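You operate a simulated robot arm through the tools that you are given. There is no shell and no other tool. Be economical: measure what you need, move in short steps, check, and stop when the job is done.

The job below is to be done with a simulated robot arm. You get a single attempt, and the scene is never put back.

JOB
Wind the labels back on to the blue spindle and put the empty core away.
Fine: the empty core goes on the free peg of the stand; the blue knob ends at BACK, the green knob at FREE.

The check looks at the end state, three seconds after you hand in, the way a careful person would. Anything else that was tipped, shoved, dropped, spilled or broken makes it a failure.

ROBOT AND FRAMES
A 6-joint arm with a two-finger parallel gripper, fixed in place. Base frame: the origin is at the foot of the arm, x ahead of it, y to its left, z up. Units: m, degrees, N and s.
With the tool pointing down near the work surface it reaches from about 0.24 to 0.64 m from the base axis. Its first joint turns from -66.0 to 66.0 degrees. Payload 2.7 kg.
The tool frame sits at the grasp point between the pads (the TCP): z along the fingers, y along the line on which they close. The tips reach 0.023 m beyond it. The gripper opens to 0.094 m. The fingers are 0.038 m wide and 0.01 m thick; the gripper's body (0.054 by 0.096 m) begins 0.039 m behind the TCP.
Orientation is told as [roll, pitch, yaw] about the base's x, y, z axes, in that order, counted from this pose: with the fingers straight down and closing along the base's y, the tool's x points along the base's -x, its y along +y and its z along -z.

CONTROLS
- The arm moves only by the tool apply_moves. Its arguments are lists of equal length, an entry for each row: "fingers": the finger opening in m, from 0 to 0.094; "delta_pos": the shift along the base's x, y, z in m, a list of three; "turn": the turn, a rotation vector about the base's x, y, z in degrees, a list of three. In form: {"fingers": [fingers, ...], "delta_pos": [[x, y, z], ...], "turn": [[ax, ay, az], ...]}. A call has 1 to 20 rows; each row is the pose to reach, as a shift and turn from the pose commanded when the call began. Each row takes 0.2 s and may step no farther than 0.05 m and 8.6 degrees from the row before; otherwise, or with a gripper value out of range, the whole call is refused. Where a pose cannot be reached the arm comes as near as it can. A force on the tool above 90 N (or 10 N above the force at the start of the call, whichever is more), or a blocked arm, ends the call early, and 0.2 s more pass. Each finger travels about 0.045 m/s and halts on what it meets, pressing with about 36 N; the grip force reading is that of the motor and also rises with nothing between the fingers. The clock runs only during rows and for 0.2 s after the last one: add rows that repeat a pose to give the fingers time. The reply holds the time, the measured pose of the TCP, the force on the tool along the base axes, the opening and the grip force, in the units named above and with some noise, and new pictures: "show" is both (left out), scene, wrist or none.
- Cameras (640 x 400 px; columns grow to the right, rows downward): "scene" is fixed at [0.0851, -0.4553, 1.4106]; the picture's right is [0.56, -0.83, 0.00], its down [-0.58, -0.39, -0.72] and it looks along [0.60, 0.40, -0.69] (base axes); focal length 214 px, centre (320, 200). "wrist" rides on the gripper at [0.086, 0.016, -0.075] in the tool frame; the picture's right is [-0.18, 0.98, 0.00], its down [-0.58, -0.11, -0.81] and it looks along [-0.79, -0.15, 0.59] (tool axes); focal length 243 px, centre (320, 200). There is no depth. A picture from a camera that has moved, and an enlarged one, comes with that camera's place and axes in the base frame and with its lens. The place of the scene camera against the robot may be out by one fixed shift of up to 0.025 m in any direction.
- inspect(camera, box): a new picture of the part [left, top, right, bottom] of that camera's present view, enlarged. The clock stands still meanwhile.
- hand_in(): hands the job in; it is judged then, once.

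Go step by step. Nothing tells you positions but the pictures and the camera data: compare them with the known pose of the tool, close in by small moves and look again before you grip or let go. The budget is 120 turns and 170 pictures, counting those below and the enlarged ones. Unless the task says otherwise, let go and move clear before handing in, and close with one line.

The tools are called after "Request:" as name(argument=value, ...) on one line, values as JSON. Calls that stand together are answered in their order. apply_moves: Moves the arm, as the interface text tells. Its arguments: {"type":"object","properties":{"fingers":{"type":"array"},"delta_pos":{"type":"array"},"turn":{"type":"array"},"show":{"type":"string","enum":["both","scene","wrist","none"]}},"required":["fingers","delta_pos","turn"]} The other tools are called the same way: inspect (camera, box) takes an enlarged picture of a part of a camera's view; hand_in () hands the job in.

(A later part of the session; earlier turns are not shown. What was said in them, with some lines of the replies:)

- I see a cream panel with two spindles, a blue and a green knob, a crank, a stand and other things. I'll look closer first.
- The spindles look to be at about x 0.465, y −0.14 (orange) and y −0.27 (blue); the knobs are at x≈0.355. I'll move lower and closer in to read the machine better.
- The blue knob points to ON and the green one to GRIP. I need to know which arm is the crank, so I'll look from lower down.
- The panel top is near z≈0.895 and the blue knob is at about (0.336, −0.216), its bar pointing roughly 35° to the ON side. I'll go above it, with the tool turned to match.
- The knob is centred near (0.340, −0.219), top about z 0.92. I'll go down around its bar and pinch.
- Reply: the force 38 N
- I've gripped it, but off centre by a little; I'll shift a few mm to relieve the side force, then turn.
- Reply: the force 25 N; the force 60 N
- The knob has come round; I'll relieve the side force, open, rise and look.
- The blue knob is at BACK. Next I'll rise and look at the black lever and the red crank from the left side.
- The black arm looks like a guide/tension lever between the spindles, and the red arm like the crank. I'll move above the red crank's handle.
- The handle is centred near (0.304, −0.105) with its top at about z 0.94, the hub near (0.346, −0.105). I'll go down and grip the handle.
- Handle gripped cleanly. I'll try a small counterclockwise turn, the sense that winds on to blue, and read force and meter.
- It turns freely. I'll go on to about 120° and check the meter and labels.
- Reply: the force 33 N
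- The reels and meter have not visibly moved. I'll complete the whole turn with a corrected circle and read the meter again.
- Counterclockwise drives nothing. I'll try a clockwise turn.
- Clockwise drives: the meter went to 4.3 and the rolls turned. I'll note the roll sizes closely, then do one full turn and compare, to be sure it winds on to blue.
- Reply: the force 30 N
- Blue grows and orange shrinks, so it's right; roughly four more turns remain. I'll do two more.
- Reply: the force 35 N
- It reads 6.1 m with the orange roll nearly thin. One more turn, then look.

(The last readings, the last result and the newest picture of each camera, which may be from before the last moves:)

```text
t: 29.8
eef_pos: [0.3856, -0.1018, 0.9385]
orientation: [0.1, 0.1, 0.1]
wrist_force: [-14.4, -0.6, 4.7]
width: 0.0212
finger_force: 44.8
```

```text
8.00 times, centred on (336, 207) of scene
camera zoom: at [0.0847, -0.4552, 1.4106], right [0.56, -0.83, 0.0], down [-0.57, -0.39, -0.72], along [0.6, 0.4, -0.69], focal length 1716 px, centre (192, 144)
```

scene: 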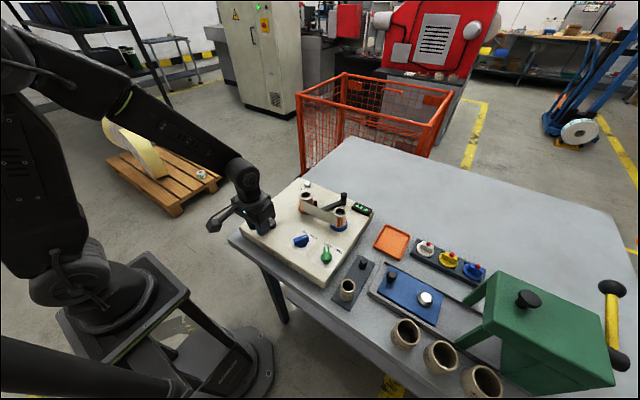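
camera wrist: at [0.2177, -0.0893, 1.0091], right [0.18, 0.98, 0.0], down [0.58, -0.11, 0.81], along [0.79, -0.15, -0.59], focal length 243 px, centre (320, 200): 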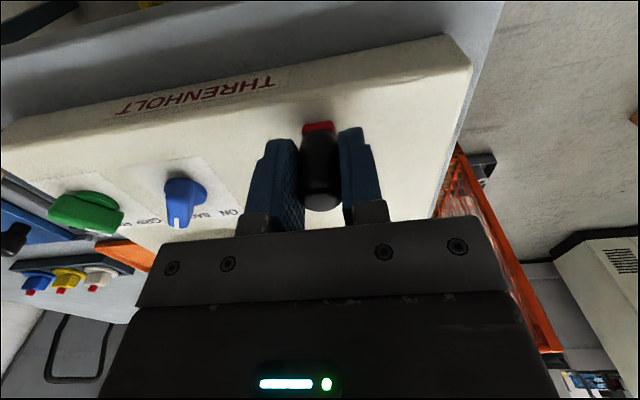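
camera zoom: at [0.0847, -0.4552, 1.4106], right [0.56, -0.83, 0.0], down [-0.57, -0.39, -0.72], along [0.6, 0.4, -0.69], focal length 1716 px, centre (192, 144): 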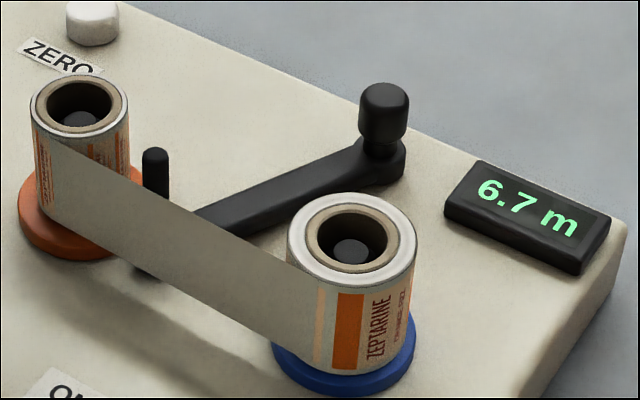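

Request:
apply_moves(fingers=[0, 0, 0, 0, 0, 0, 0, 0, 0, 0], delta_pos=[[-0.0079, -0.0242, 0], [-0.0285, -0.0392, 0], [-0.0539, -0.0392, 0], [-0.0745, -0.0242, 0], [-0.0824, 0, 0], [-0.0745, 0.0242, 0], [-0.0539, 0.0392, 0], [-0.0285, 0.0392, 0], [-0.0079, 0.0242, 0], [0, 0, 0]], turn=[[0, 0, 0], [0, 0, 0], [0, 0, 0], [0, 0, 0], [0, 0, 0], [0, 0, 0], [0, 0, 0], [0, 0, 0], [0, 0, 0], [0, 0, 0]], show="none")

Request:
inspect(camera="scene", box=[296, 182, 376, 232])

```text
t: 32.0
eef_pos: [0.386, -0.1014, 0.9366]
orientation: [0.2, 0.1, -0.1]
wrist_force: [-13.8, 0.0, 15.4]
width: 0.0213
finger_force: 45.1
```

```text
8.00 times, centred on (336, 207) of scene
camera zoom: at [0.0845, -0.4552, 1.4106], right [0.56, -0.83, 0.0], down [-0.57, -0.39, -0.72], along [0.6, 0.4, -0.69], focal length 1716 px, centre (192, 144)
```

zoom: 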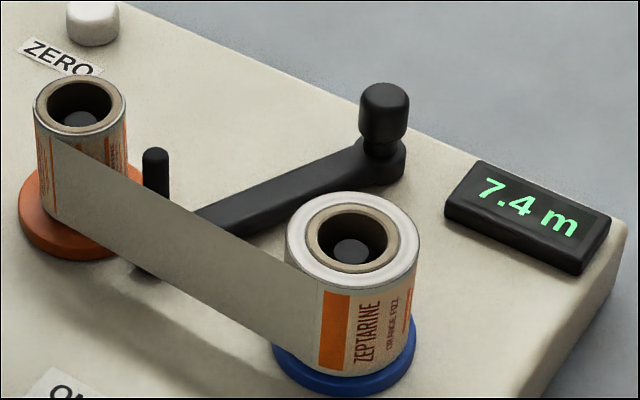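

Almost empty. I'll go half a turn at a time.

Request:
apply_moves(fingers=[0, 0, 0, 0, 0], delta_pos=[[-0.0079, -0.0242, 0], [-0.0285, -0.0392, 0], [-0.0539, -0.0392, 0], [-0.0745, -0.0242, 0], [-0.0824, 0, 0]], turn=[[0, 0, 0], [0, 0, 0], [0, 0, 0], [0, 0, 0], [0, 0, 0]], show="none")

Request:
inspect(camera="scene", box=[296, 182, 376, 232])

```text
t: 33.2
eef_pos: [0.3059, -0.1023, 0.9369]
orientation: [0.1, -0.2, 0.1]
wrist_force: [8.6, 0.7, -4.8]
width: 0.0216
finger_force: 45.0
```

```text
8.00 times, centred on (336, 207) of scene
camera zoom: at [0.0854, -0.4553, 1.4105], right [0.56, -0.83, 0.0], down [-0.58, -0.39, -0.72], along [0.6, 0.4, -0.69], focal length 1716 px, centre (192, 144)
```

zoom: 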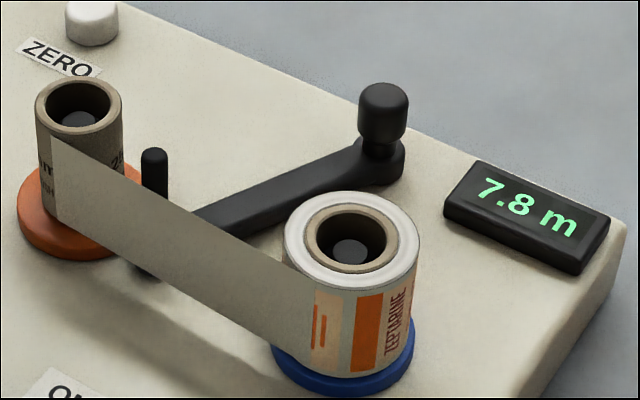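

The core is bare; only the tail is left across the gap. Another half turn takes it up.

Request:
apply_moves(fingers=[0, 0, 0, 0, 0], delta_pos=[[0.0079, 0.0242, 0], [0.0285, 0.0392, 0], [0.0539, 0.0392, 0], [0.0745, 0.0242, 0], [0.0824, 0, 0]], turn=[[0, 0, 0], [0, 0, 0], [0, 0, 0], [0, 0, 0], [0, 0, 0]], show="none")

Request:
inspect(camera="scene", box=[296, 182, 376, 232])

```text
t: 34.4
eef_pos: [0.3859, -0.1033, 0.9367]
orientation: [0.2, 0.1, 0.0]
wrist_force: [-8.4, 0.9, -8.8]
width: 0.0213
finger_force: 45.1
```

```text
8.00 times, centred on (336, 207) of scene
camera zoom: at [0.085, -0.4553, 1.4106], right [0.56, -0.83, 0.0], down [-0.58, -0.39, -0.72], along [0.6, 0.4, -0.69], focal length 1716 px, centre (192, 144)
```

zoom: 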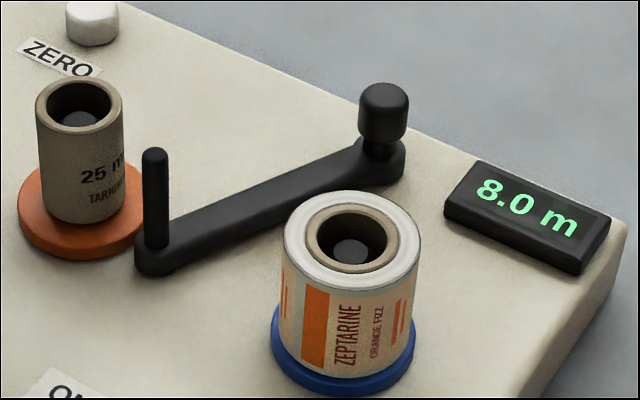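

The whole tape is on blue (8.0 m) and the orange core is bare. I'll let go of the crank, rise and go above the green knob.

Request:
apply_moves(fingers=[0.045, 0.045, 0.045, 0.05, 0.05, 0.05, 0.05, 0.05, 0.05], delta_pos=[[0, 0, 0], [0, 0, 0], [0, 0, 0.03], [0, 0, 0.065], [-0.01, -0.04, 0.065], [-0.02, -0.08, 0.065], [-0.03, -0.12, 0.065], [-0.04, -0.16, 0.065], [-0.046, -0.193, 0.065]], turn=[[0, 0, 0], [0, 0, 0], [0, 0, 0], [0, 0, 5], [0, 0, 12], [0, 0, 19], [0, 0, 25], [0, 0, 30], [0, 0, 35]])

Request:
inspect(camera="wrist", box=[220, 60, 420, 200])

Request:
inspect(camera="scene", box=[240, 170, 380, 270])

```text
t: 36.4
eef_pos: [0.3409, -0.2996, 1.0017]
orientation: [0.1, -0.1, 35.2]
wrist_force: [-0.3, 0.3, -0.3]
width: 0.0501
finger_force: 0.1
camera wrist: at [0.2601, -0.3357, 1.0758], right [-0.42, 0.91, 0.0], down [0.54, 0.24, 0.81], along [0.73, 0.34, -0.59], focal length 243 px, centre (320, 200)
```

scene: 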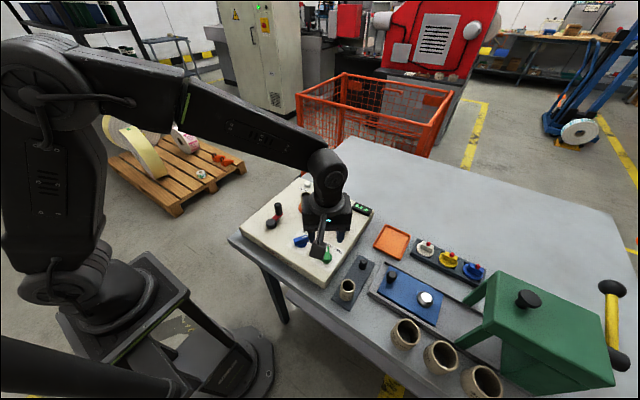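
wrist: 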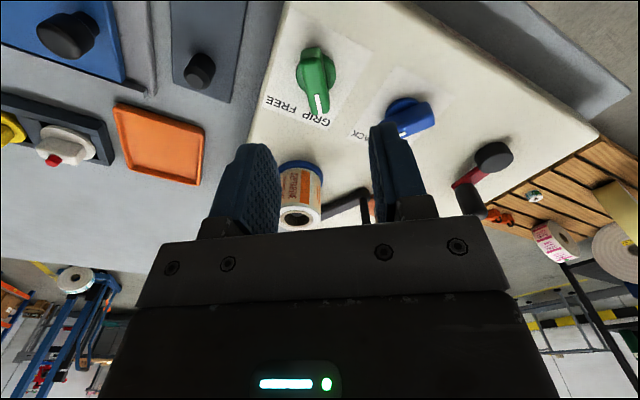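

```text
2.86 times, centred on (320, 130) of wrist
camera zoom: at [0.2601, -0.3357, 1.0758], right [-0.42, 0.91, 0.0], down [0.54, 0.24, 0.81], along [0.73, 0.34, -0.59], focal length 693 px, centre (320, 400)
```

zoom: 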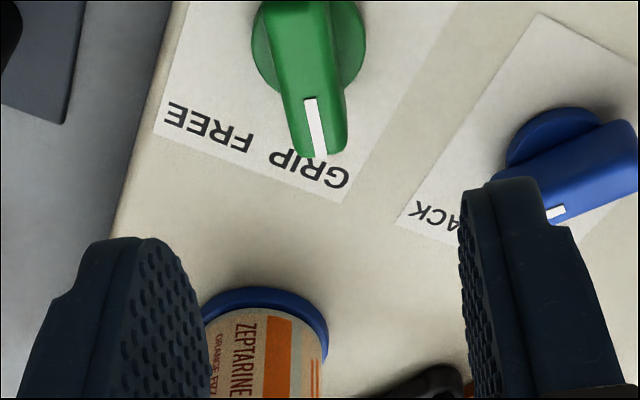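

```text
4.00 times, centred on (310, 220) of scene
camera zoom: at [0.0851, -0.4553, 1.4106], right [0.56, -0.83, 0.0], down [-0.58, -0.39, -0.72], along [0.6, 0.4, -0.69], focal length 858 px, centre (360, 120)
```

zoom: 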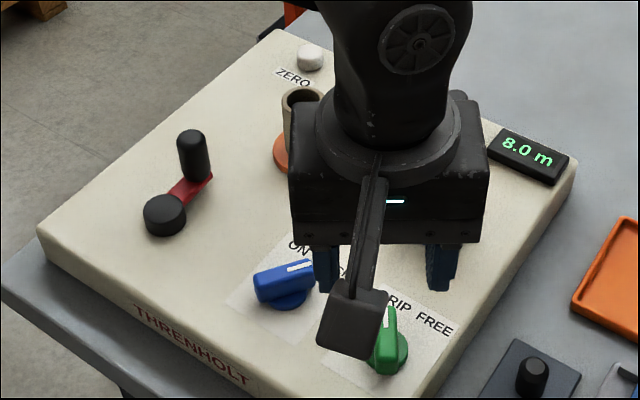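

The green knob is centred at about (0.340, −0.301). I'll go down, grip and turn it as I did the blue one.

Request:
apply_moves(fingers=[0.05, 0.05, 0.05, 0.0, 0.0, 0.0, 0.0], delta_pos=[[-0.001, -0.0015, -0.03], [-0.001, -0.0015, -0.06], [-0.001, -0.0015, -0.074], [-0.001, -0.0015, -0.074], [-0.001, -0.0015, -0.074], [-0.001, -0.0015, -0.074], [-0.001, -0.0015, -0.074]], turn=[[0, 0, 0], [0, 0, 0], [0, 0, 0], [0, 0, 0], [0, 0, 0], [0, 0, 0], [0, 0, 0]], show="wrist")

```text
t: 38.0
eef_pos: [0.3422, -0.3009, 0.9296]
orientation: [-0.6, -0.2, 35.1]
wrist_force: [19.2, -31.0, -10.3]
width: 0.0149
finger_force: 44.8
camera wrist: at [0.2613, -0.3375, 1.0034], right [-0.41, 0.91, -0.01], down [0.53, 0.25, 0.81], along [0.74, 0.33, -0.59], focal length 243 px, centre (320, 200)
```

wrist: 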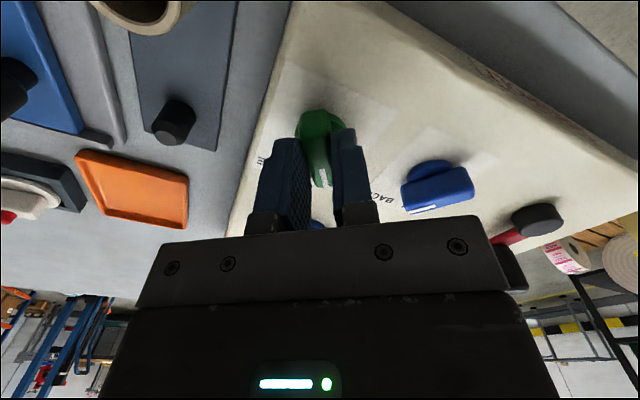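

Request:
apply_moves(fingers=[0, 0, 0, 0, 0, 0, 0, 0, 0, 0], delta_pos=[[0.002, -0.003, 0], [0.002, -0.0025, 0], [0.002, -0.002, 0], [0.002, -0.0015, 0], [0.002, -0.001, 0], [0.002, -0.0005, 0], [0.002, 0, 0], [0.002, 0.0005, 0], [0.002, 0.001, 0], [0.002, 0.002, 0]], turn=[[0, 0, 0], [0, 0, -7], [0, 0, -14], [0, 0, -21], [0, 0, -28], [0, 0, -35], [0, 0, -42], [0, 0, -49], [0, 0, -56], [0, 0, -63]], show="none")

```text
t: 40.2
eef_pos: [0.3434, -0.299, 0.929]
orientation: [-0.2, -0.3, -28.0]
wrist_force: [2.1, -33.5, 10.6]
width: 0.0152
finger_force: 44.9
```

Turned; I'll ease the force, open, rise and look.

Request:
apply_moves(fingers=[0.0, 0.04, 0.06, 0.06, 0.06, 0.06], delta_pos=[[0, -0.002, 0], [0, -0.002, 0], [0, -0.002, 0], [0, -0.002, 0], [0, -0.002, 0.04], [0, -0.002, 0.075]], turn=[[0, 0, 0], [0, 0, 0], [0, 0, 0], [0, 0, 0], [0, 0, 0], [0, 0, 0]], show="wrist")

Request:
inspect(camera="wrist", box=[220, 30, 420, 170])

Request:
inspect(camera="scene", box=[240, 170, 380, 270])

```text
t: 41.6
eef_pos: [0.342, -0.2996, 1.0028]
orientation: [0.2, 0.0, -27.8]
wrist_force: [0.6, -0.2, 0.1]
width: 0.0601
finger_force: 0.2
camera wrist: at [0.2719, -0.2444, 1.0776], right [0.62, 0.78, 0.0], down [0.46, -0.37, 0.81], along [0.63, -0.5, -0.59], focal length 243 px, centre (320, 200)
```

wrist: 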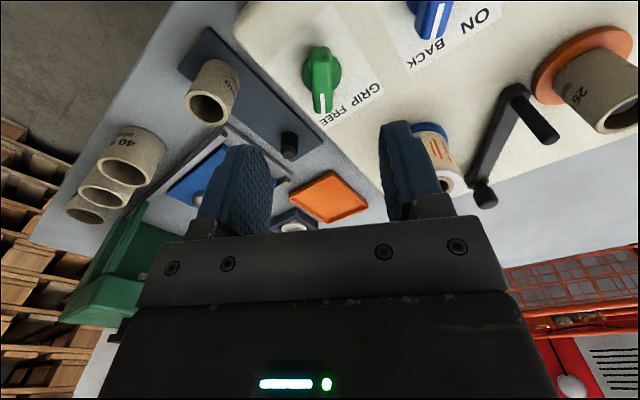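

```text
2.86 times, centred on (320, 100) of wrist
camera zoom: at [0.2719, -0.2444, 1.0776], right [0.62, 0.78, 0.0], down [0.46, -0.37, 0.81], along [0.63, -0.5, -0.59], focal length 693 px, centre (320, 486)
```

zoom: 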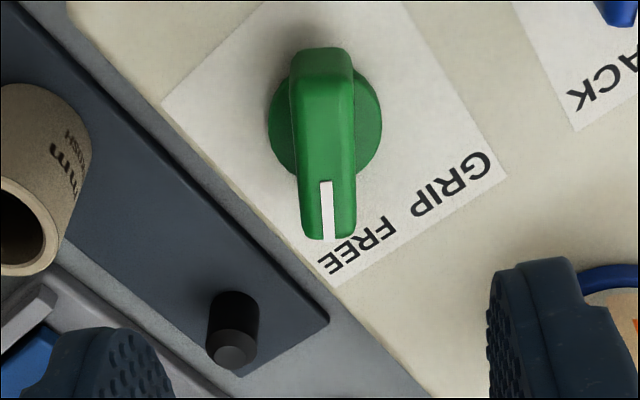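

```text
4.00 times, centred on (310, 220) of scene
camera zoom: at [0.0851, -0.4553, 1.4106], right [0.56, -0.83, 0.0], down [-0.58, -0.39, -0.72], along [0.6, 0.4, -0.69], focal length 858 px, centre (360, 120)
```

zoom: 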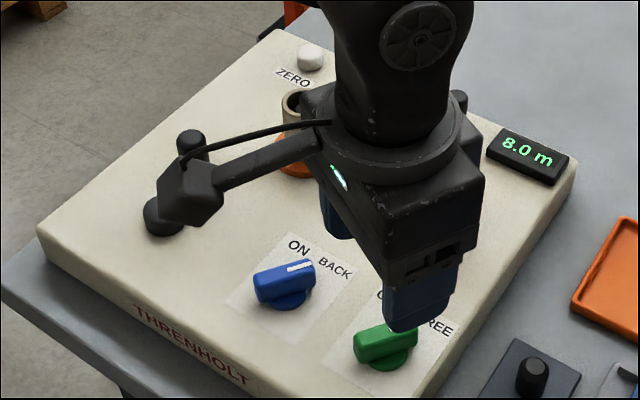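

Green is at FREE. The free peg is at about (0.390, −0.379). Now I'll go above the bare orange core, with the fingers to close along x, clear of the dancer post.

Request:
apply_moves(fingers=[0.07, 0.07, 0.07, 0.07, 0.07, 0.07, 0.07, 0.07], delta_pos=[[0, 0.01, 0.03], [0.01, 0.03, 0.05], [0.02, 0.05, 0.05], [0.035, 0.07, 0.05], [0.05, 0.09, 0.05], [0.065, 0.11, 0.05], [0.08, 0.13, 0.05], [0.0955, 0.1506, 0.05]], turn=[[0, 0, -8], [0, 0, -16], [0, 0, -24], [0, 0, -32], [0, 0, -40], [0, 0, -48], [0, 0, -56], [0, 0, -62]])

Request:
inspect(camera="wrist", box=[220, 60, 420, 200])

```text
t: 43.4
eef_pos: [0.4372, -0.1467, 1.0521]
orientation: [-0.1, -0.1, -90.2]
wrist_force: [0.1, 0.9, 0.5]
width: 0.0701
finger_force: 0.0
camera wrist: at [0.4524, -0.06, 1.1273], right [0.98, -0.19, 0.0], down [-0.11, -0.58, 0.81], along [-0.15, -0.79, -0.59], focal length 243 px, centre (320, 200)
```

scene: 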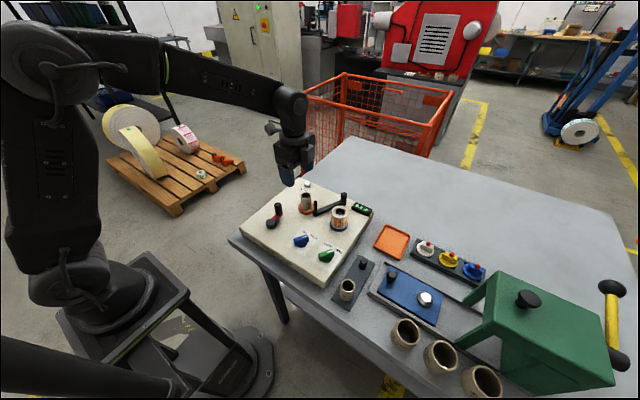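
wrist: 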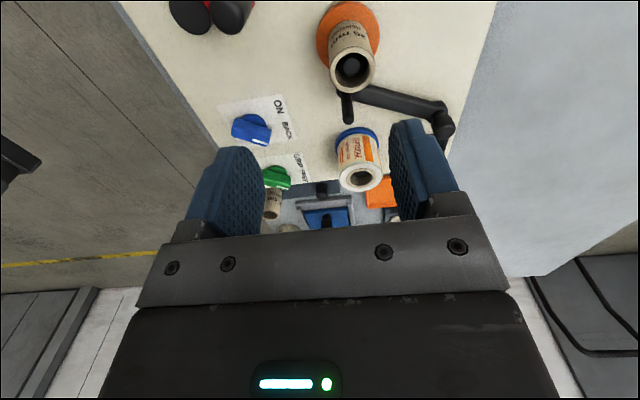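

```text
2.86 times, centred on (320, 130) of wrist
camera zoom: at [0.4524, -0.06, 1.1273], right [0.98, -0.19, 0.0], down [-0.11, -0.58, 0.81], along [-0.15, -0.79, -0.59], focal length 693 px, centre (320, 400)
```

zoom: 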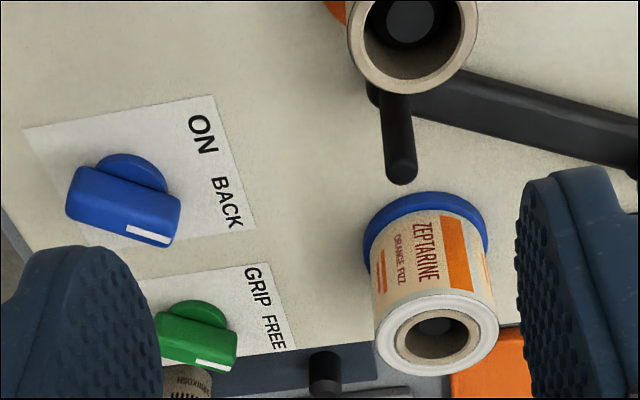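

The core seems offset about +0.02 in x from the tool. I'll shift and drop part way, then check.

Request:
apply_moves(fingers=[0.07, 0.07], delta_pos=[[0.012, -0.002, -0.02], [0.021, -0.004, -0.05]], turn=[[0, 0, 0], [0, 0, 0]])

Request:
inspect(camera="wrist", box=[220, 60, 420, 200])

Request:
inspect(camera="scene", box=[260, 140, 380, 230])

```text
t: 44.0
eef_pos: [0.4598, -0.1501, 1.0029]
orientation: [0.1, -0.2, -90.0]
wrist_force: [-0.2, 0.4, 0.7]
width: 0.0698
finger_force: 0.1
camera wrist: at [0.4746, -0.0639, 1.0777], right [0.98, -0.18, 0.0], down [-0.11, -0.58, 0.81], along [-0.15, -0.79, -0.59], focal length 243 px, centre (320, 200)
```

scene: 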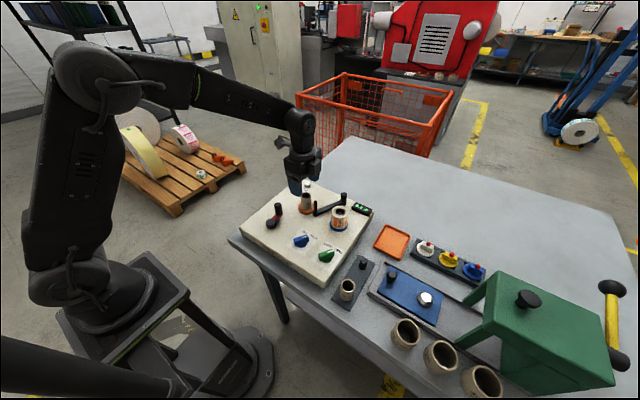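
wrist: 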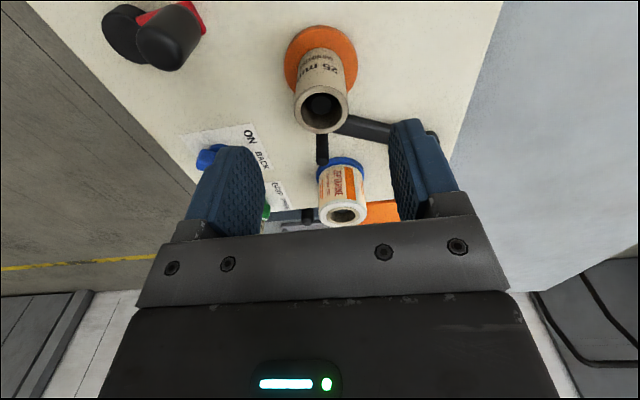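

```text
2.86 times, centred on (320, 130) of wrist
camera zoom: at [0.4746, -0.0639, 1.0777], right [0.98, -0.18, 0.0], down [-0.11, -0.58, 0.81], along [-0.15, -0.79, -0.59], focal length 693 px, centre (320, 400)
```

zoom: 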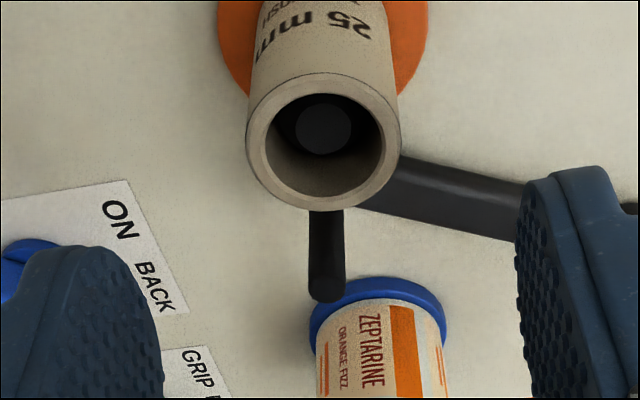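

```text
4.44 times, centred on (320, 185) of scene
camera zoom: at [0.0851, -0.4553, 1.4106], right [0.56, -0.83, 0.0], down [-0.58, -0.39, -0.72], along [0.6, 0.4, -0.69], focal length 953 px, centre (320, 267)
```

zoom: 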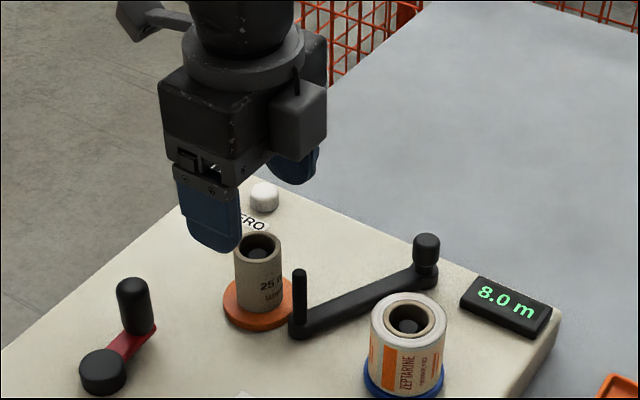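

Tool is now well centred over the core (0.460, −0.150; top z≈0.948). I'll go down and grip it.

Request:
apply_moves(fingers=[0.07, 0.07, 0.07, 0.02, 0.02, 0.02, 0.02, 0.02], delta_pos=[[0, 0, -0.03], [0, 0, -0.055], [0, 0, -0.068], [0, 0, -0.068], [0, 0, -0.068], [0, 0, -0.068], [0, 0, -0.068], [0, 0, -0.068]], turn=[[0, 0, 0], [0, 0, 0], [0, 0, 0], [0, 0, 0], [0, 0, 0], [0, 0, 0], [0, 0, 0], [0, 0, 0]])

Request:
inspect(camera="scene", box=[260, 140, 380, 230])

```text
t: 45.8
eef_pos: [0.458, -0.1521, 0.9355]
orientation: [0.2, -0.1, -89.9]
wrist_force: [0.6, 0.4, -1.1]
width: 0.0321
finger_force: 35.6
camera wrist: at [0.4746, -0.0652, 1.01], right [0.98, -0.18, 0.0], down [-0.11, -0.58, 0.81], along [-0.15, -0.79, -0.59], focal length 243 px, centre (320, 200)
```

scene: 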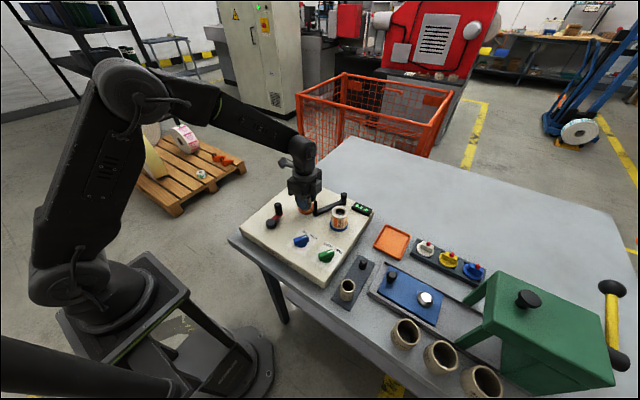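
wrist: 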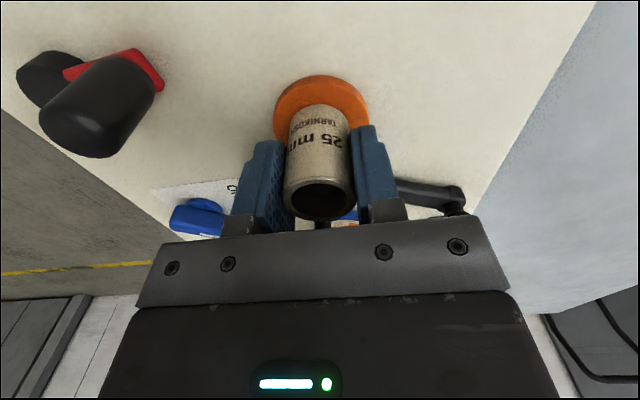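

```text
4.44 times, centred on (320, 185) of scene
camera zoom: at [0.0851, -0.4553, 1.4106], right [0.56, -0.83, 0.0], down [-0.58, -0.39, -0.72], along [0.6, 0.4, -0.69], focal length 953 px, centre (320, 267)
```

zoom: 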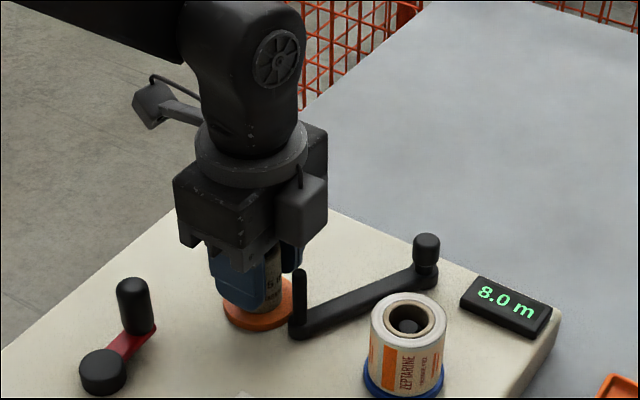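

Gripped at 32 mm. I'll lift straight up off the spindle.

Request:
apply_moves(fingers=[0.02, 0.02, 0.02, 0.02], delta_pos=[[0, 0, 0.025], [0, 0, 0.05], [0, 0, 0.08], [0, 0, 0.11]], turn=[[0, 0, 0], [0, 0, 0], [0, 0, 0], [0, 0, 0]])

Request:
inspect(camera="scene", box=[260, 130, 380, 220])

Request:
inspect(camera="wrist", box=[240, 60, 400, 220])

```text
t: 46.8
eef_pos: [0.4571, -0.1514, 1.0472]
orientation: [0.0, -0.1, -89.9]
wrist_force: [-0.4, -0.4, -1.0]
width: 0.032
finger_force: 36.2
camera wrist: at [0.4727, -0.0655, 1.1207], right [0.98, -0.18, 0.0], down [-0.11, -0.58, 0.81], along [-0.15, -0.79, -0.59], focal length 243 px, centre (320, 200)
```

scene: 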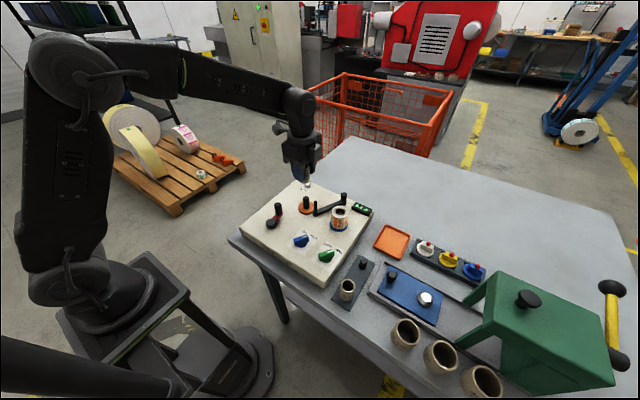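
wrist: 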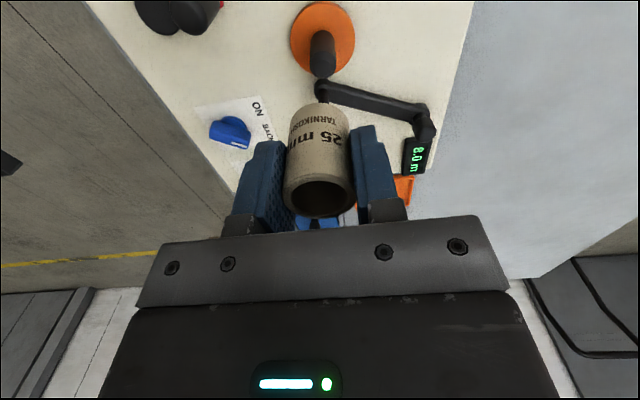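

```text
4.44 times, centred on (320, 175) of scene
camera zoom: at [0.0851, -0.4553, 1.4106], right [0.56, -0.83, 0.0], down [-0.58, -0.39, -0.72], along [0.6, 0.4, -0.69], focal length 953 px, centre (320, 311)
```

zoom: 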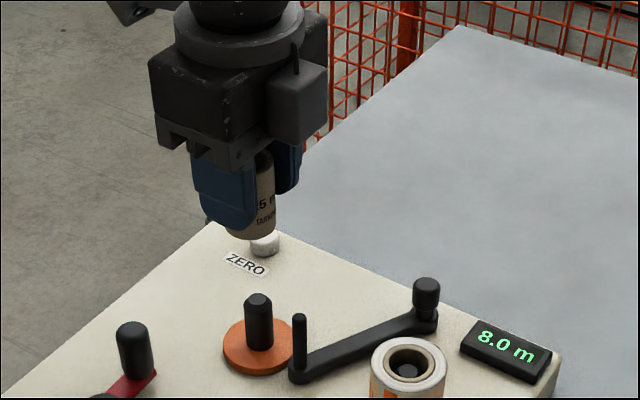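

```text
2.50 times, centred on (320, 140) of wrist
camera zoom: at [0.4727, -0.0655, 1.1207], right [0.98, -0.18, 0.0], down [-0.11, -0.58, 0.81], along [-0.15, -0.79, -0.59], focal length 606 px, centre (320, 350)
```

zoom: 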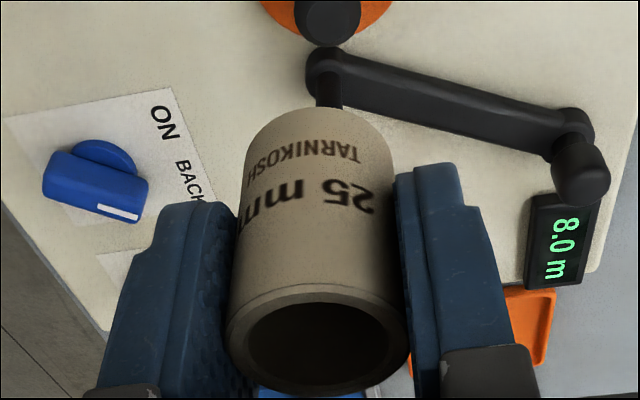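

Clean lift; the core sits about centred on the TCP in y, its bottom ~37 mm below it. I'll carry it over near the free peg, high up.

Request:
apply_moves(fingers=[0.02, 0.02, 0.02, 0.02, 0.02, 0.02], delta_pos=[[-0.01, -0.04, 0], [-0.02, -0.08, 0], [-0.035, -0.12, 0], [-0.045, -0.16, 0], [-0.06, -0.2, 0], [-0.067, -0.228, 0]], turn=[[0, 0, 0], [0, 0, 3], [0, 0, 6], [0, 0, 10], [0, 0, 13], [0, 0, 15]])

Request:
inspect(camera="wrist", box=[240, 0, 400, 120])

Request:
inspect(camera="scene", box=[300, 190, 420, 310])

```text
t: 48.2
eef_pos: [0.3916, -0.3795, 1.0448]
orientation: [0.0, 0.0, -74.9]
wrist_force: [-0.7, -0.6, -0.4]
width: 0.0317
finger_force: 35.8
camera wrist: at [0.3848, -0.292, 1.1197], right [1.0, 0.08, 0.0], down [0.05, -0.59, 0.81], along [0.06, -0.8, -0.59], focal length 243 px, centre (320, 200)
```

scene: 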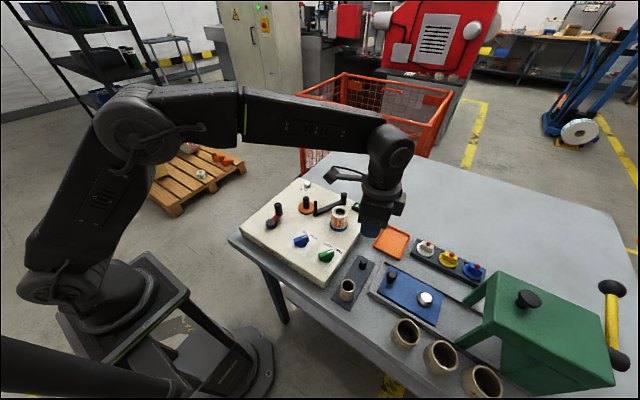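
wrist: 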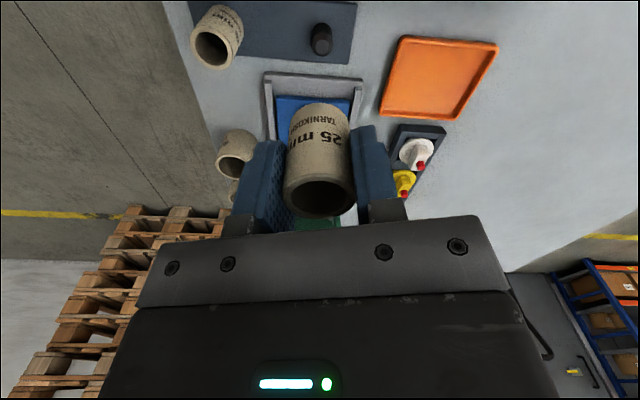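

```text
3.33 times, centred on (320, 60) of wrist
camera zoom: at [0.3848, -0.292, 1.1197], right [1.0, 0.08, 0.0], down [0.05, -0.59, 0.81], along [0.06, -0.8, -0.59], focal length 809 px, centre (320, 667)
```

zoom: 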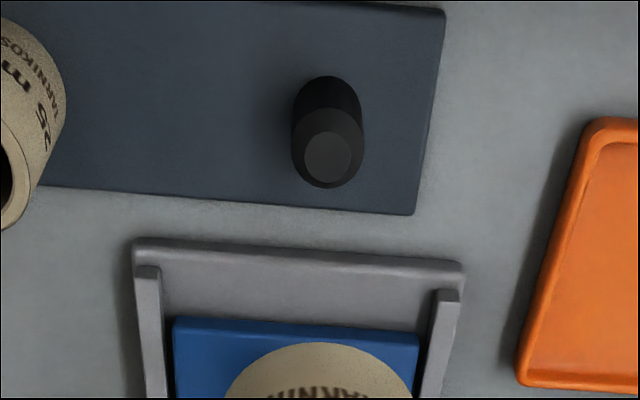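

```text
3.33 times, centred on (360, 250) of scene
camera zoom: at [0.0851, -0.4553, 1.4106], right [0.56, -0.83, 0.0], down [-0.58, -0.39, -0.72], along [0.6, 0.4, -0.69], focal length 715 px, centre (187, 33)
```

zoom: 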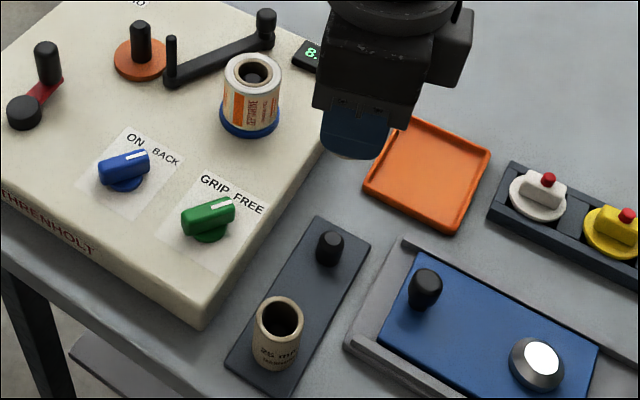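

The peg appears at about (0.393, −0.382), top z≈0.889. I'll shift slightly, lower to just above the peg and check.

Request:
apply_moves(fingers=[0.02, 0.02, 0.02, 0.02], delta_pos=[[0.0015, -0.003, -0.03], [0.0015, -0.003, -0.06], [0.0015, -0.003, -0.09], [0.0015, -0.003, -0.103]], turn=[[0, 0, 0], [0, 0, 0], [0, 0, 0], [0, 0, 0]])

Request:
inspect(camera="wrist", box=[240, 40, 400, 160])

Request:
inspect(camera="scene", box=[330, 230, 410, 290])

```text
t: 49.2
eef_pos: [0.3923, -0.3831, 0.9417]
orientation: [0.0, -0.1, -74.9]
wrist_force: [-0.1, 0.3, 0.1]
width: 0.032
finger_force: 36.3
camera wrist: at [0.3852, -0.2947, 1.0162], right [1.0, 0.08, 0.0], down [0.05, -0.59, 0.81], along [0.06, -0.8, -0.59], focal length 243 px, centre (320, 200)
```

scene: 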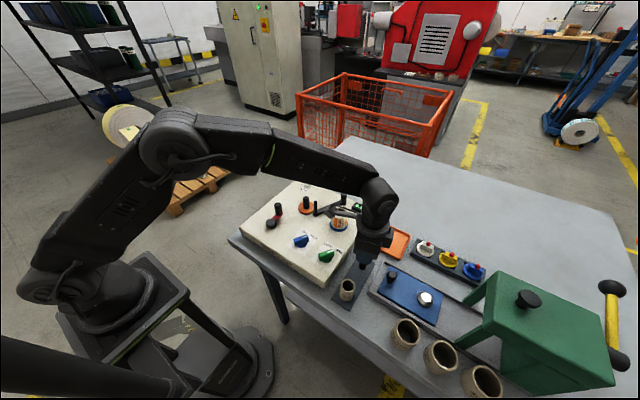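
wrist: 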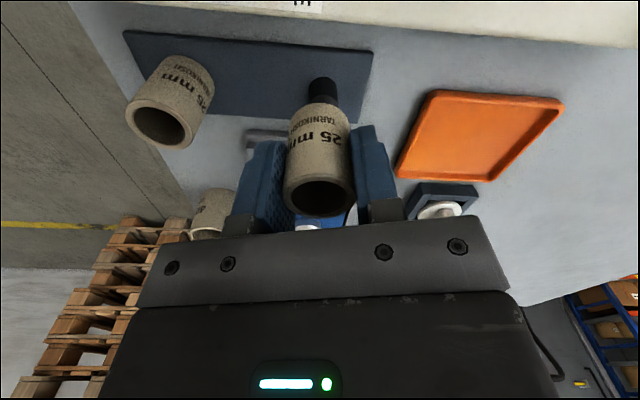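

```text
3.33 times, centred on (320, 100) of wrist
camera zoom: at [0.3852, -0.2947, 1.0162], right [1.0, 0.08, 0.0], down [0.05, -0.59, 0.81], along [0.06, -0.8, -0.59], focal length 809 px, centre (320, 533)
```

zoom: 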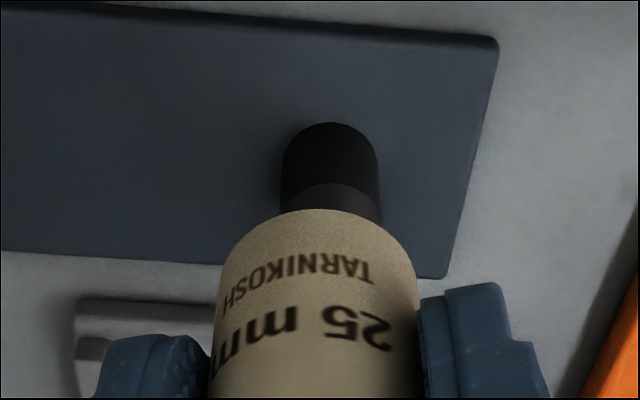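

```text
6.67 times, centred on (370, 260) of scene
camera zoom: at [0.0851, -0.4553, 1.4106], right [0.56, -0.83, 0.0], down [-0.58, -0.39, -0.72], along [0.6, 0.4, -0.69], focal length 1430 px, centre (-13, -200)
```

zoom: 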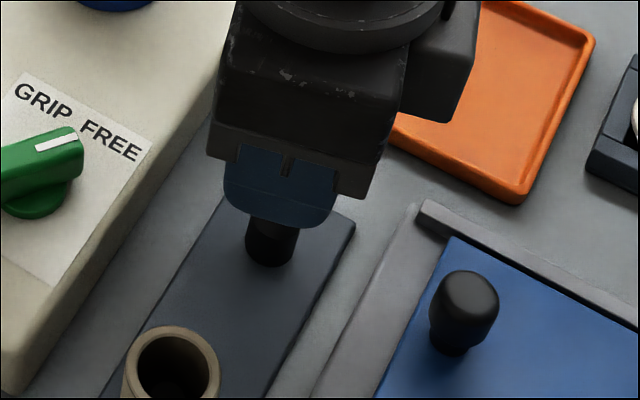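

The core needs about +2 mm in x and −2 mm in y. I'll adjust and lower so it just passes the peg top, watching the force.

Request:
apply_moves(fingers=[0.02, 0.02, 0.02, 0.02], delta_pos=[[0.0022, -0.002, 0], [0.0022, -0.002, -0.008], [0.0022, -0.002, -0.015], [0.0022, -0.002, -0.022]], turn=[[0, 0, 0], [0, 0, 0], [0, 0, 0], [0, 0, 0]], show="none")

Request:
inspect(camera="wrist", box=[240, 40, 400, 160])

Request:
inspect(camera="scene", box=[330, 230, 410, 290])

```text
t: 50.2
eef_pos: [0.3948, -0.3845, 0.9207]
orientation: [0.0, -0.1, -74.9]
wrist_force: [0.0, -1.0, 0.5]
width: 0.0318
finger_force: 36.3
```

```text
3.33 times, centred on (320, 100) of wrist
camera zoom: at [0.3875, -0.2969, 0.9947], right [1.0, 0.08, 0.0], down [0.04, -0.59, 0.81], along [0.06, -0.8, -0.59], focal length 809 px, centre (320, 533)
```

zoom: 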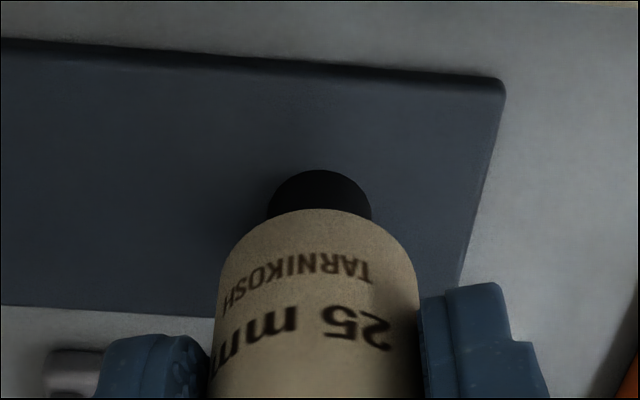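

```text
6.67 times, centred on (370, 260) of scene
camera zoom: at [0.0851, -0.4553, 1.4106], right [0.56, -0.83, 0.0], down [-0.58, -0.39, -0.72], along [0.6, 0.4, -0.69], focal length 1430 px, centre (-13, -200)
```

zoom: 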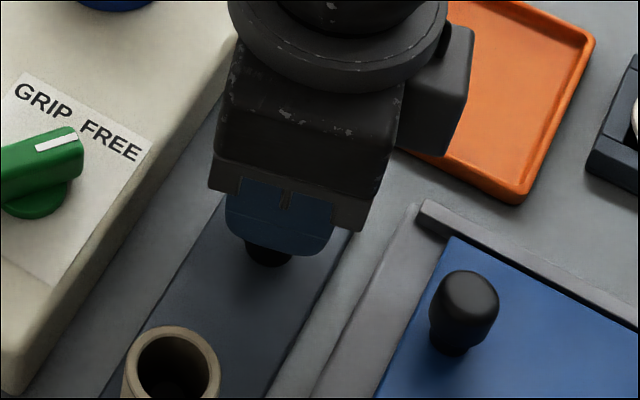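

No contact force and the columns line up. I'll keep lowering.

Request:
apply_moves(fingers=[0.02, 0.02, 0.02], delta_pos=[[0, 0, -0.005], [0, 0, -0.01], [0, 0, -0.015]], turn=[[0, 0, 0], [0, 0, 0], [0, 0, 0]], show="none")

Request:
inspect(camera="wrist", box=[240, 40, 400, 160])

```text
t: 51.0
eef_pos: [0.395, -0.3835, 0.9051]
orientation: [0.0, -0.1, -74.9]
wrist_force: [-0.9, -0.6, 0.0]
width: 0.0318
finger_force: 36.1
```

```text
3.33 times, centred on (320, 100) of wrist
camera zoom: at [0.3878, -0.2965, 0.98], right [1.0, 0.08, 0.0], down [0.05, -0.59, 0.81], along [0.06, -0.8, -0.59], focal length 809 px, centre (320, 533)
```

zoom: 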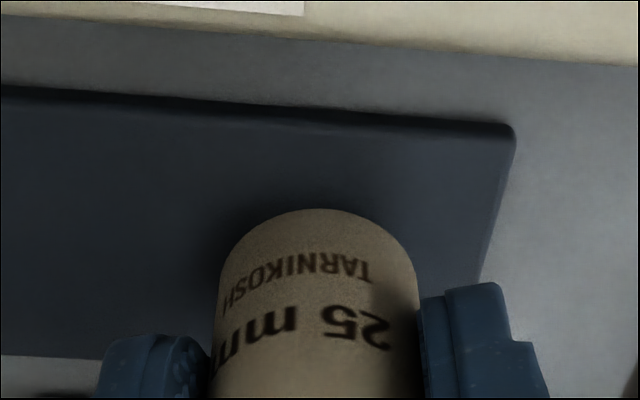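

The core is round the peg. I'll lower the last millimetres.

Request:
apply_moves(fingers=[0.02, 0.02, 0.02], delta_pos=[[0, 0, -0.003], [0, 0, -0.005], [0, 0, -0.007]], turn=[[0, 0, 0], [0, 0, 0], [0, 0, 0]], show="none")

Request:
inspect(camera="wrist", box=[240, 40, 400, 160])

```text
t: 51.8
eef_pos: [0.3951, -0.3838, 0.898]
orientation: [0.1, -0.1, -74.9]
wrist_force: [-0.1, 0.3, 0.6]
width: 0.0318
finger_force: 35.8
```

```text
3.33 times, centred on (320, 100) of wrist
camera zoom: at [0.3878, -0.296, 0.9721], right [1.0, 0.08, 0.0], down [0.04, -0.59, 0.81], along [0.06, -0.8, -0.59], focal length 809 px, centre (320, 533)
```

zoom: 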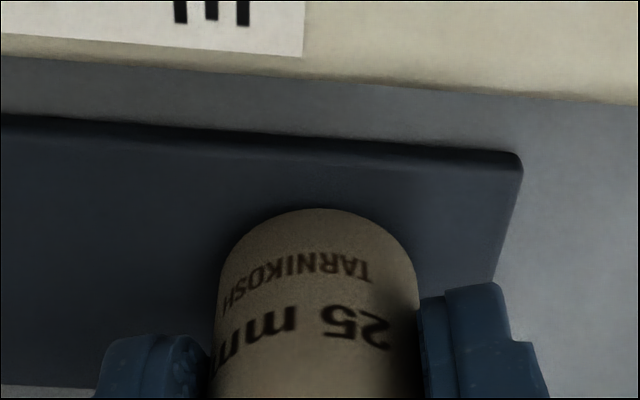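

Request:
apply_moves(fingers=[0.02, 0.02, 0.02], delta_pos=[[0, 0, -0.001], [0, 0, -0.002], [0, 0, -0.003]], turn=[[0, 0, 0], [0, 0, 0], [0, 0, 0]], show="none")

```text
t: 52.6
eef_pos: [0.3953, -0.3831, 0.8934]
orientation: [0.1, -0.1, -74.9]
wrist_force: [0.0, 2.2, 5.1]
width: 0.0321
finger_force: 36.1
```

It's touching down (5 N). I'll release gently and rise straight up.

Request:
apply_moves(fingers=[0.036, 0.042, 0.046, 0.046, 0.046, 0.046, 0.046], delta_pos=[[0, 0, 0], [0, 0, 0], [0, 0, 0], [0, 0, 0.02], [0, 0, 0.05], [0, 0, 0.08], [0, 0, 0.12]], turn=[[0, 0, 0], [0, 0, 0], [0, 0, 0], [0, 0, 0], [0, 0, 0], [0, 0, 0], [0, 0, 0]])

Request:
apply_moves(fingers=[0.05, 0.06, 0.06, 0.06, 0.06], delta_pos=[[0, 0.02, 0.04], [-0.02, 0.06, 0.08], [-0.04, 0.1, 0.11], [-0.07, 0.14, 0.13], [-0.09, 0.18, 0.15]], turn=[[0, 0, 0], [0, 0, 8], [0, 0, 16], [0, 0, 24], [0, 0, 32]])

Request:
inspect(camera="scene", box=[230, 170, 410, 310])

```text
t: 54.2
eef_pos: [0.3935, -0.3858, 1.0158]
orientation: [-0.1, -0.1, -74.8]
wrist_force: [0.2, 0.2, -0.3]
width: 0.0459
finger_force: 0.1
camera wrist: at [0.3871, -0.2981, 1.0913], right [1.0, 0.08, 0.0], down [0.05, -0.59, 0.81], along [0.06, -0.8, -0.59], focal length 243 px, centre (320, 200)
```

scene: 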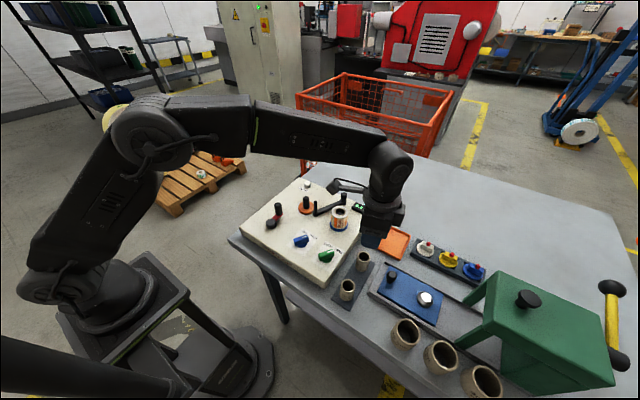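
wrist: 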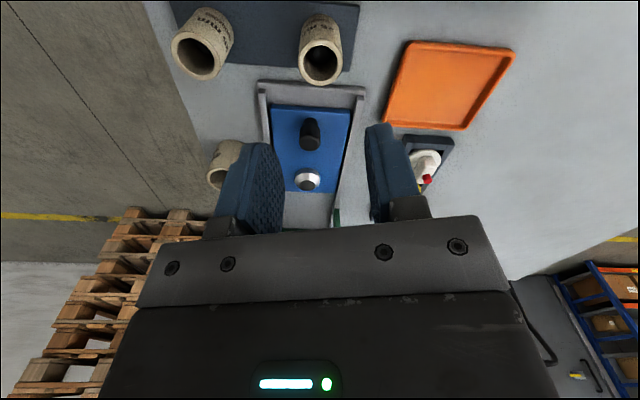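

```text
refused: row 2 steps farther than a row can; nothing moved
```

```text
2.86 times, centred on (320, 240) of scene
camera zoom: at [0.0851, -0.4553, 1.4106], right [0.56, -0.83, 0.0], down [-0.58, -0.39, -0.72], along [0.6, 0.4, -0.69], focal length 613 px, centre (320, 86)
```

zoom: 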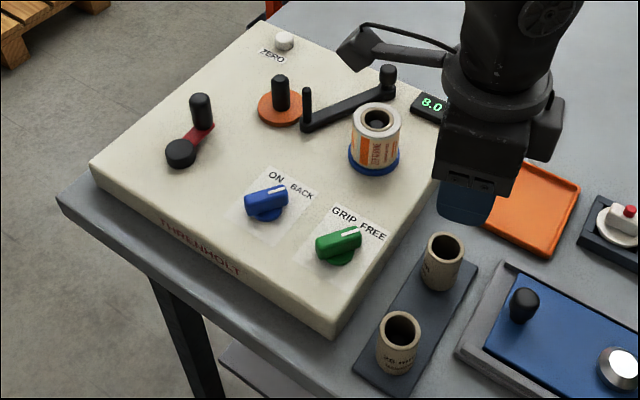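

The core stands on the peg, blue is at BACK, green at FREE, and all labels are on blue. I'll rise clear and take a last look.

Request:
apply_moves(fingers=[0.05, 0.06, 0.06, 0.06], delta_pos=[[0, 0.0, 0.04], [-0.01, 0.02, 0.08], [-0.03, 0.05, 0.11], [-0.05, 0.08, 0.14]], turn=[[0, 0, 0], [0, 0, 0], [0, 0, 0], [0, 0, 0]], show="scene")

Request:
inspect(camera="wrist", box=[180, 0, 420, 150])

Request:
inspect(camera="scene", box=[280, 190, 400, 310])

```text
t: 55.2
eef_pos: [0.345, -0.3026, 1.1571]
orientation: [0.0, 0.1, -74.9]
wrist_force: [0.1, 0.5, 0.7]
width: 0.06
finger_force: 0.1
```

scene: 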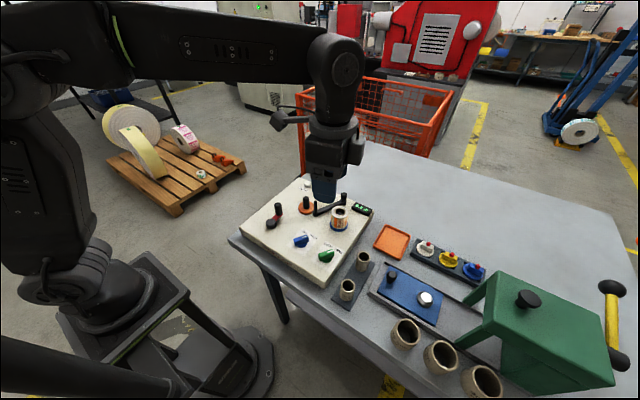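

```text
2.67 times, centred on (300, 75) of wrist
camera zoom: at [0.337, -0.2158, 1.2309], right [1.0, 0.08, 0.0], down [0.05, -0.59, 0.81], along [0.06, -0.8, -0.59], focal length 647 px, centre (373, 533)
```

zoom: 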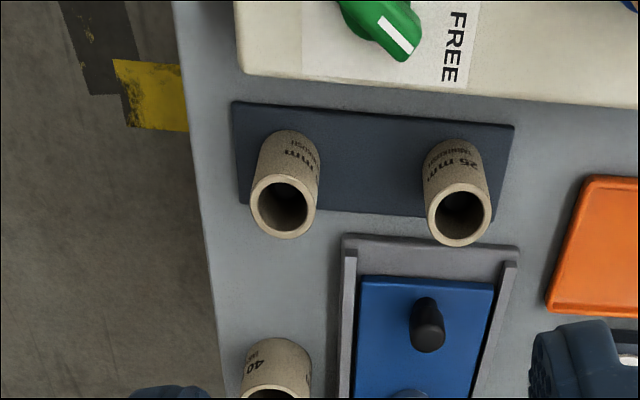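

```text
3.33 times, centred on (340, 250) of scene
camera zoom: at [0.0851, -0.4553, 1.4106], right [0.56, -0.83, 0.0], down [-0.58, -0.39, -0.72], along [0.6, 0.4, -0.69], focal length 715 px, centre (253, 33)
```

zoom: 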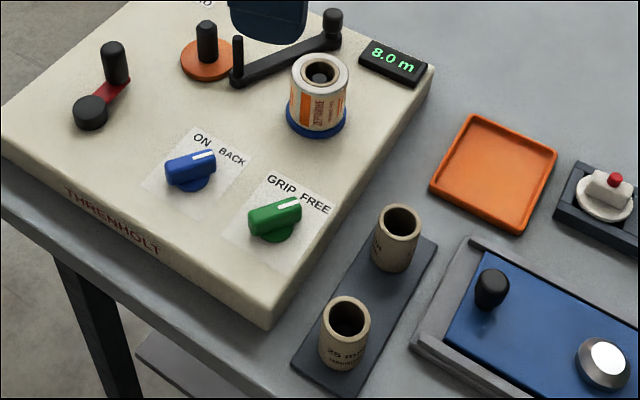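

Everything is in its end state and the arm is clear, so I'm handing it in.

Request:
hand_in()

```text
The job is handed in.
```

The labels are wound fully back on to the blue spindle (the meter reads 8.0 m), the empty core is on the stand's free peg, and the knobs are at BACK (blue) and FREE (green).
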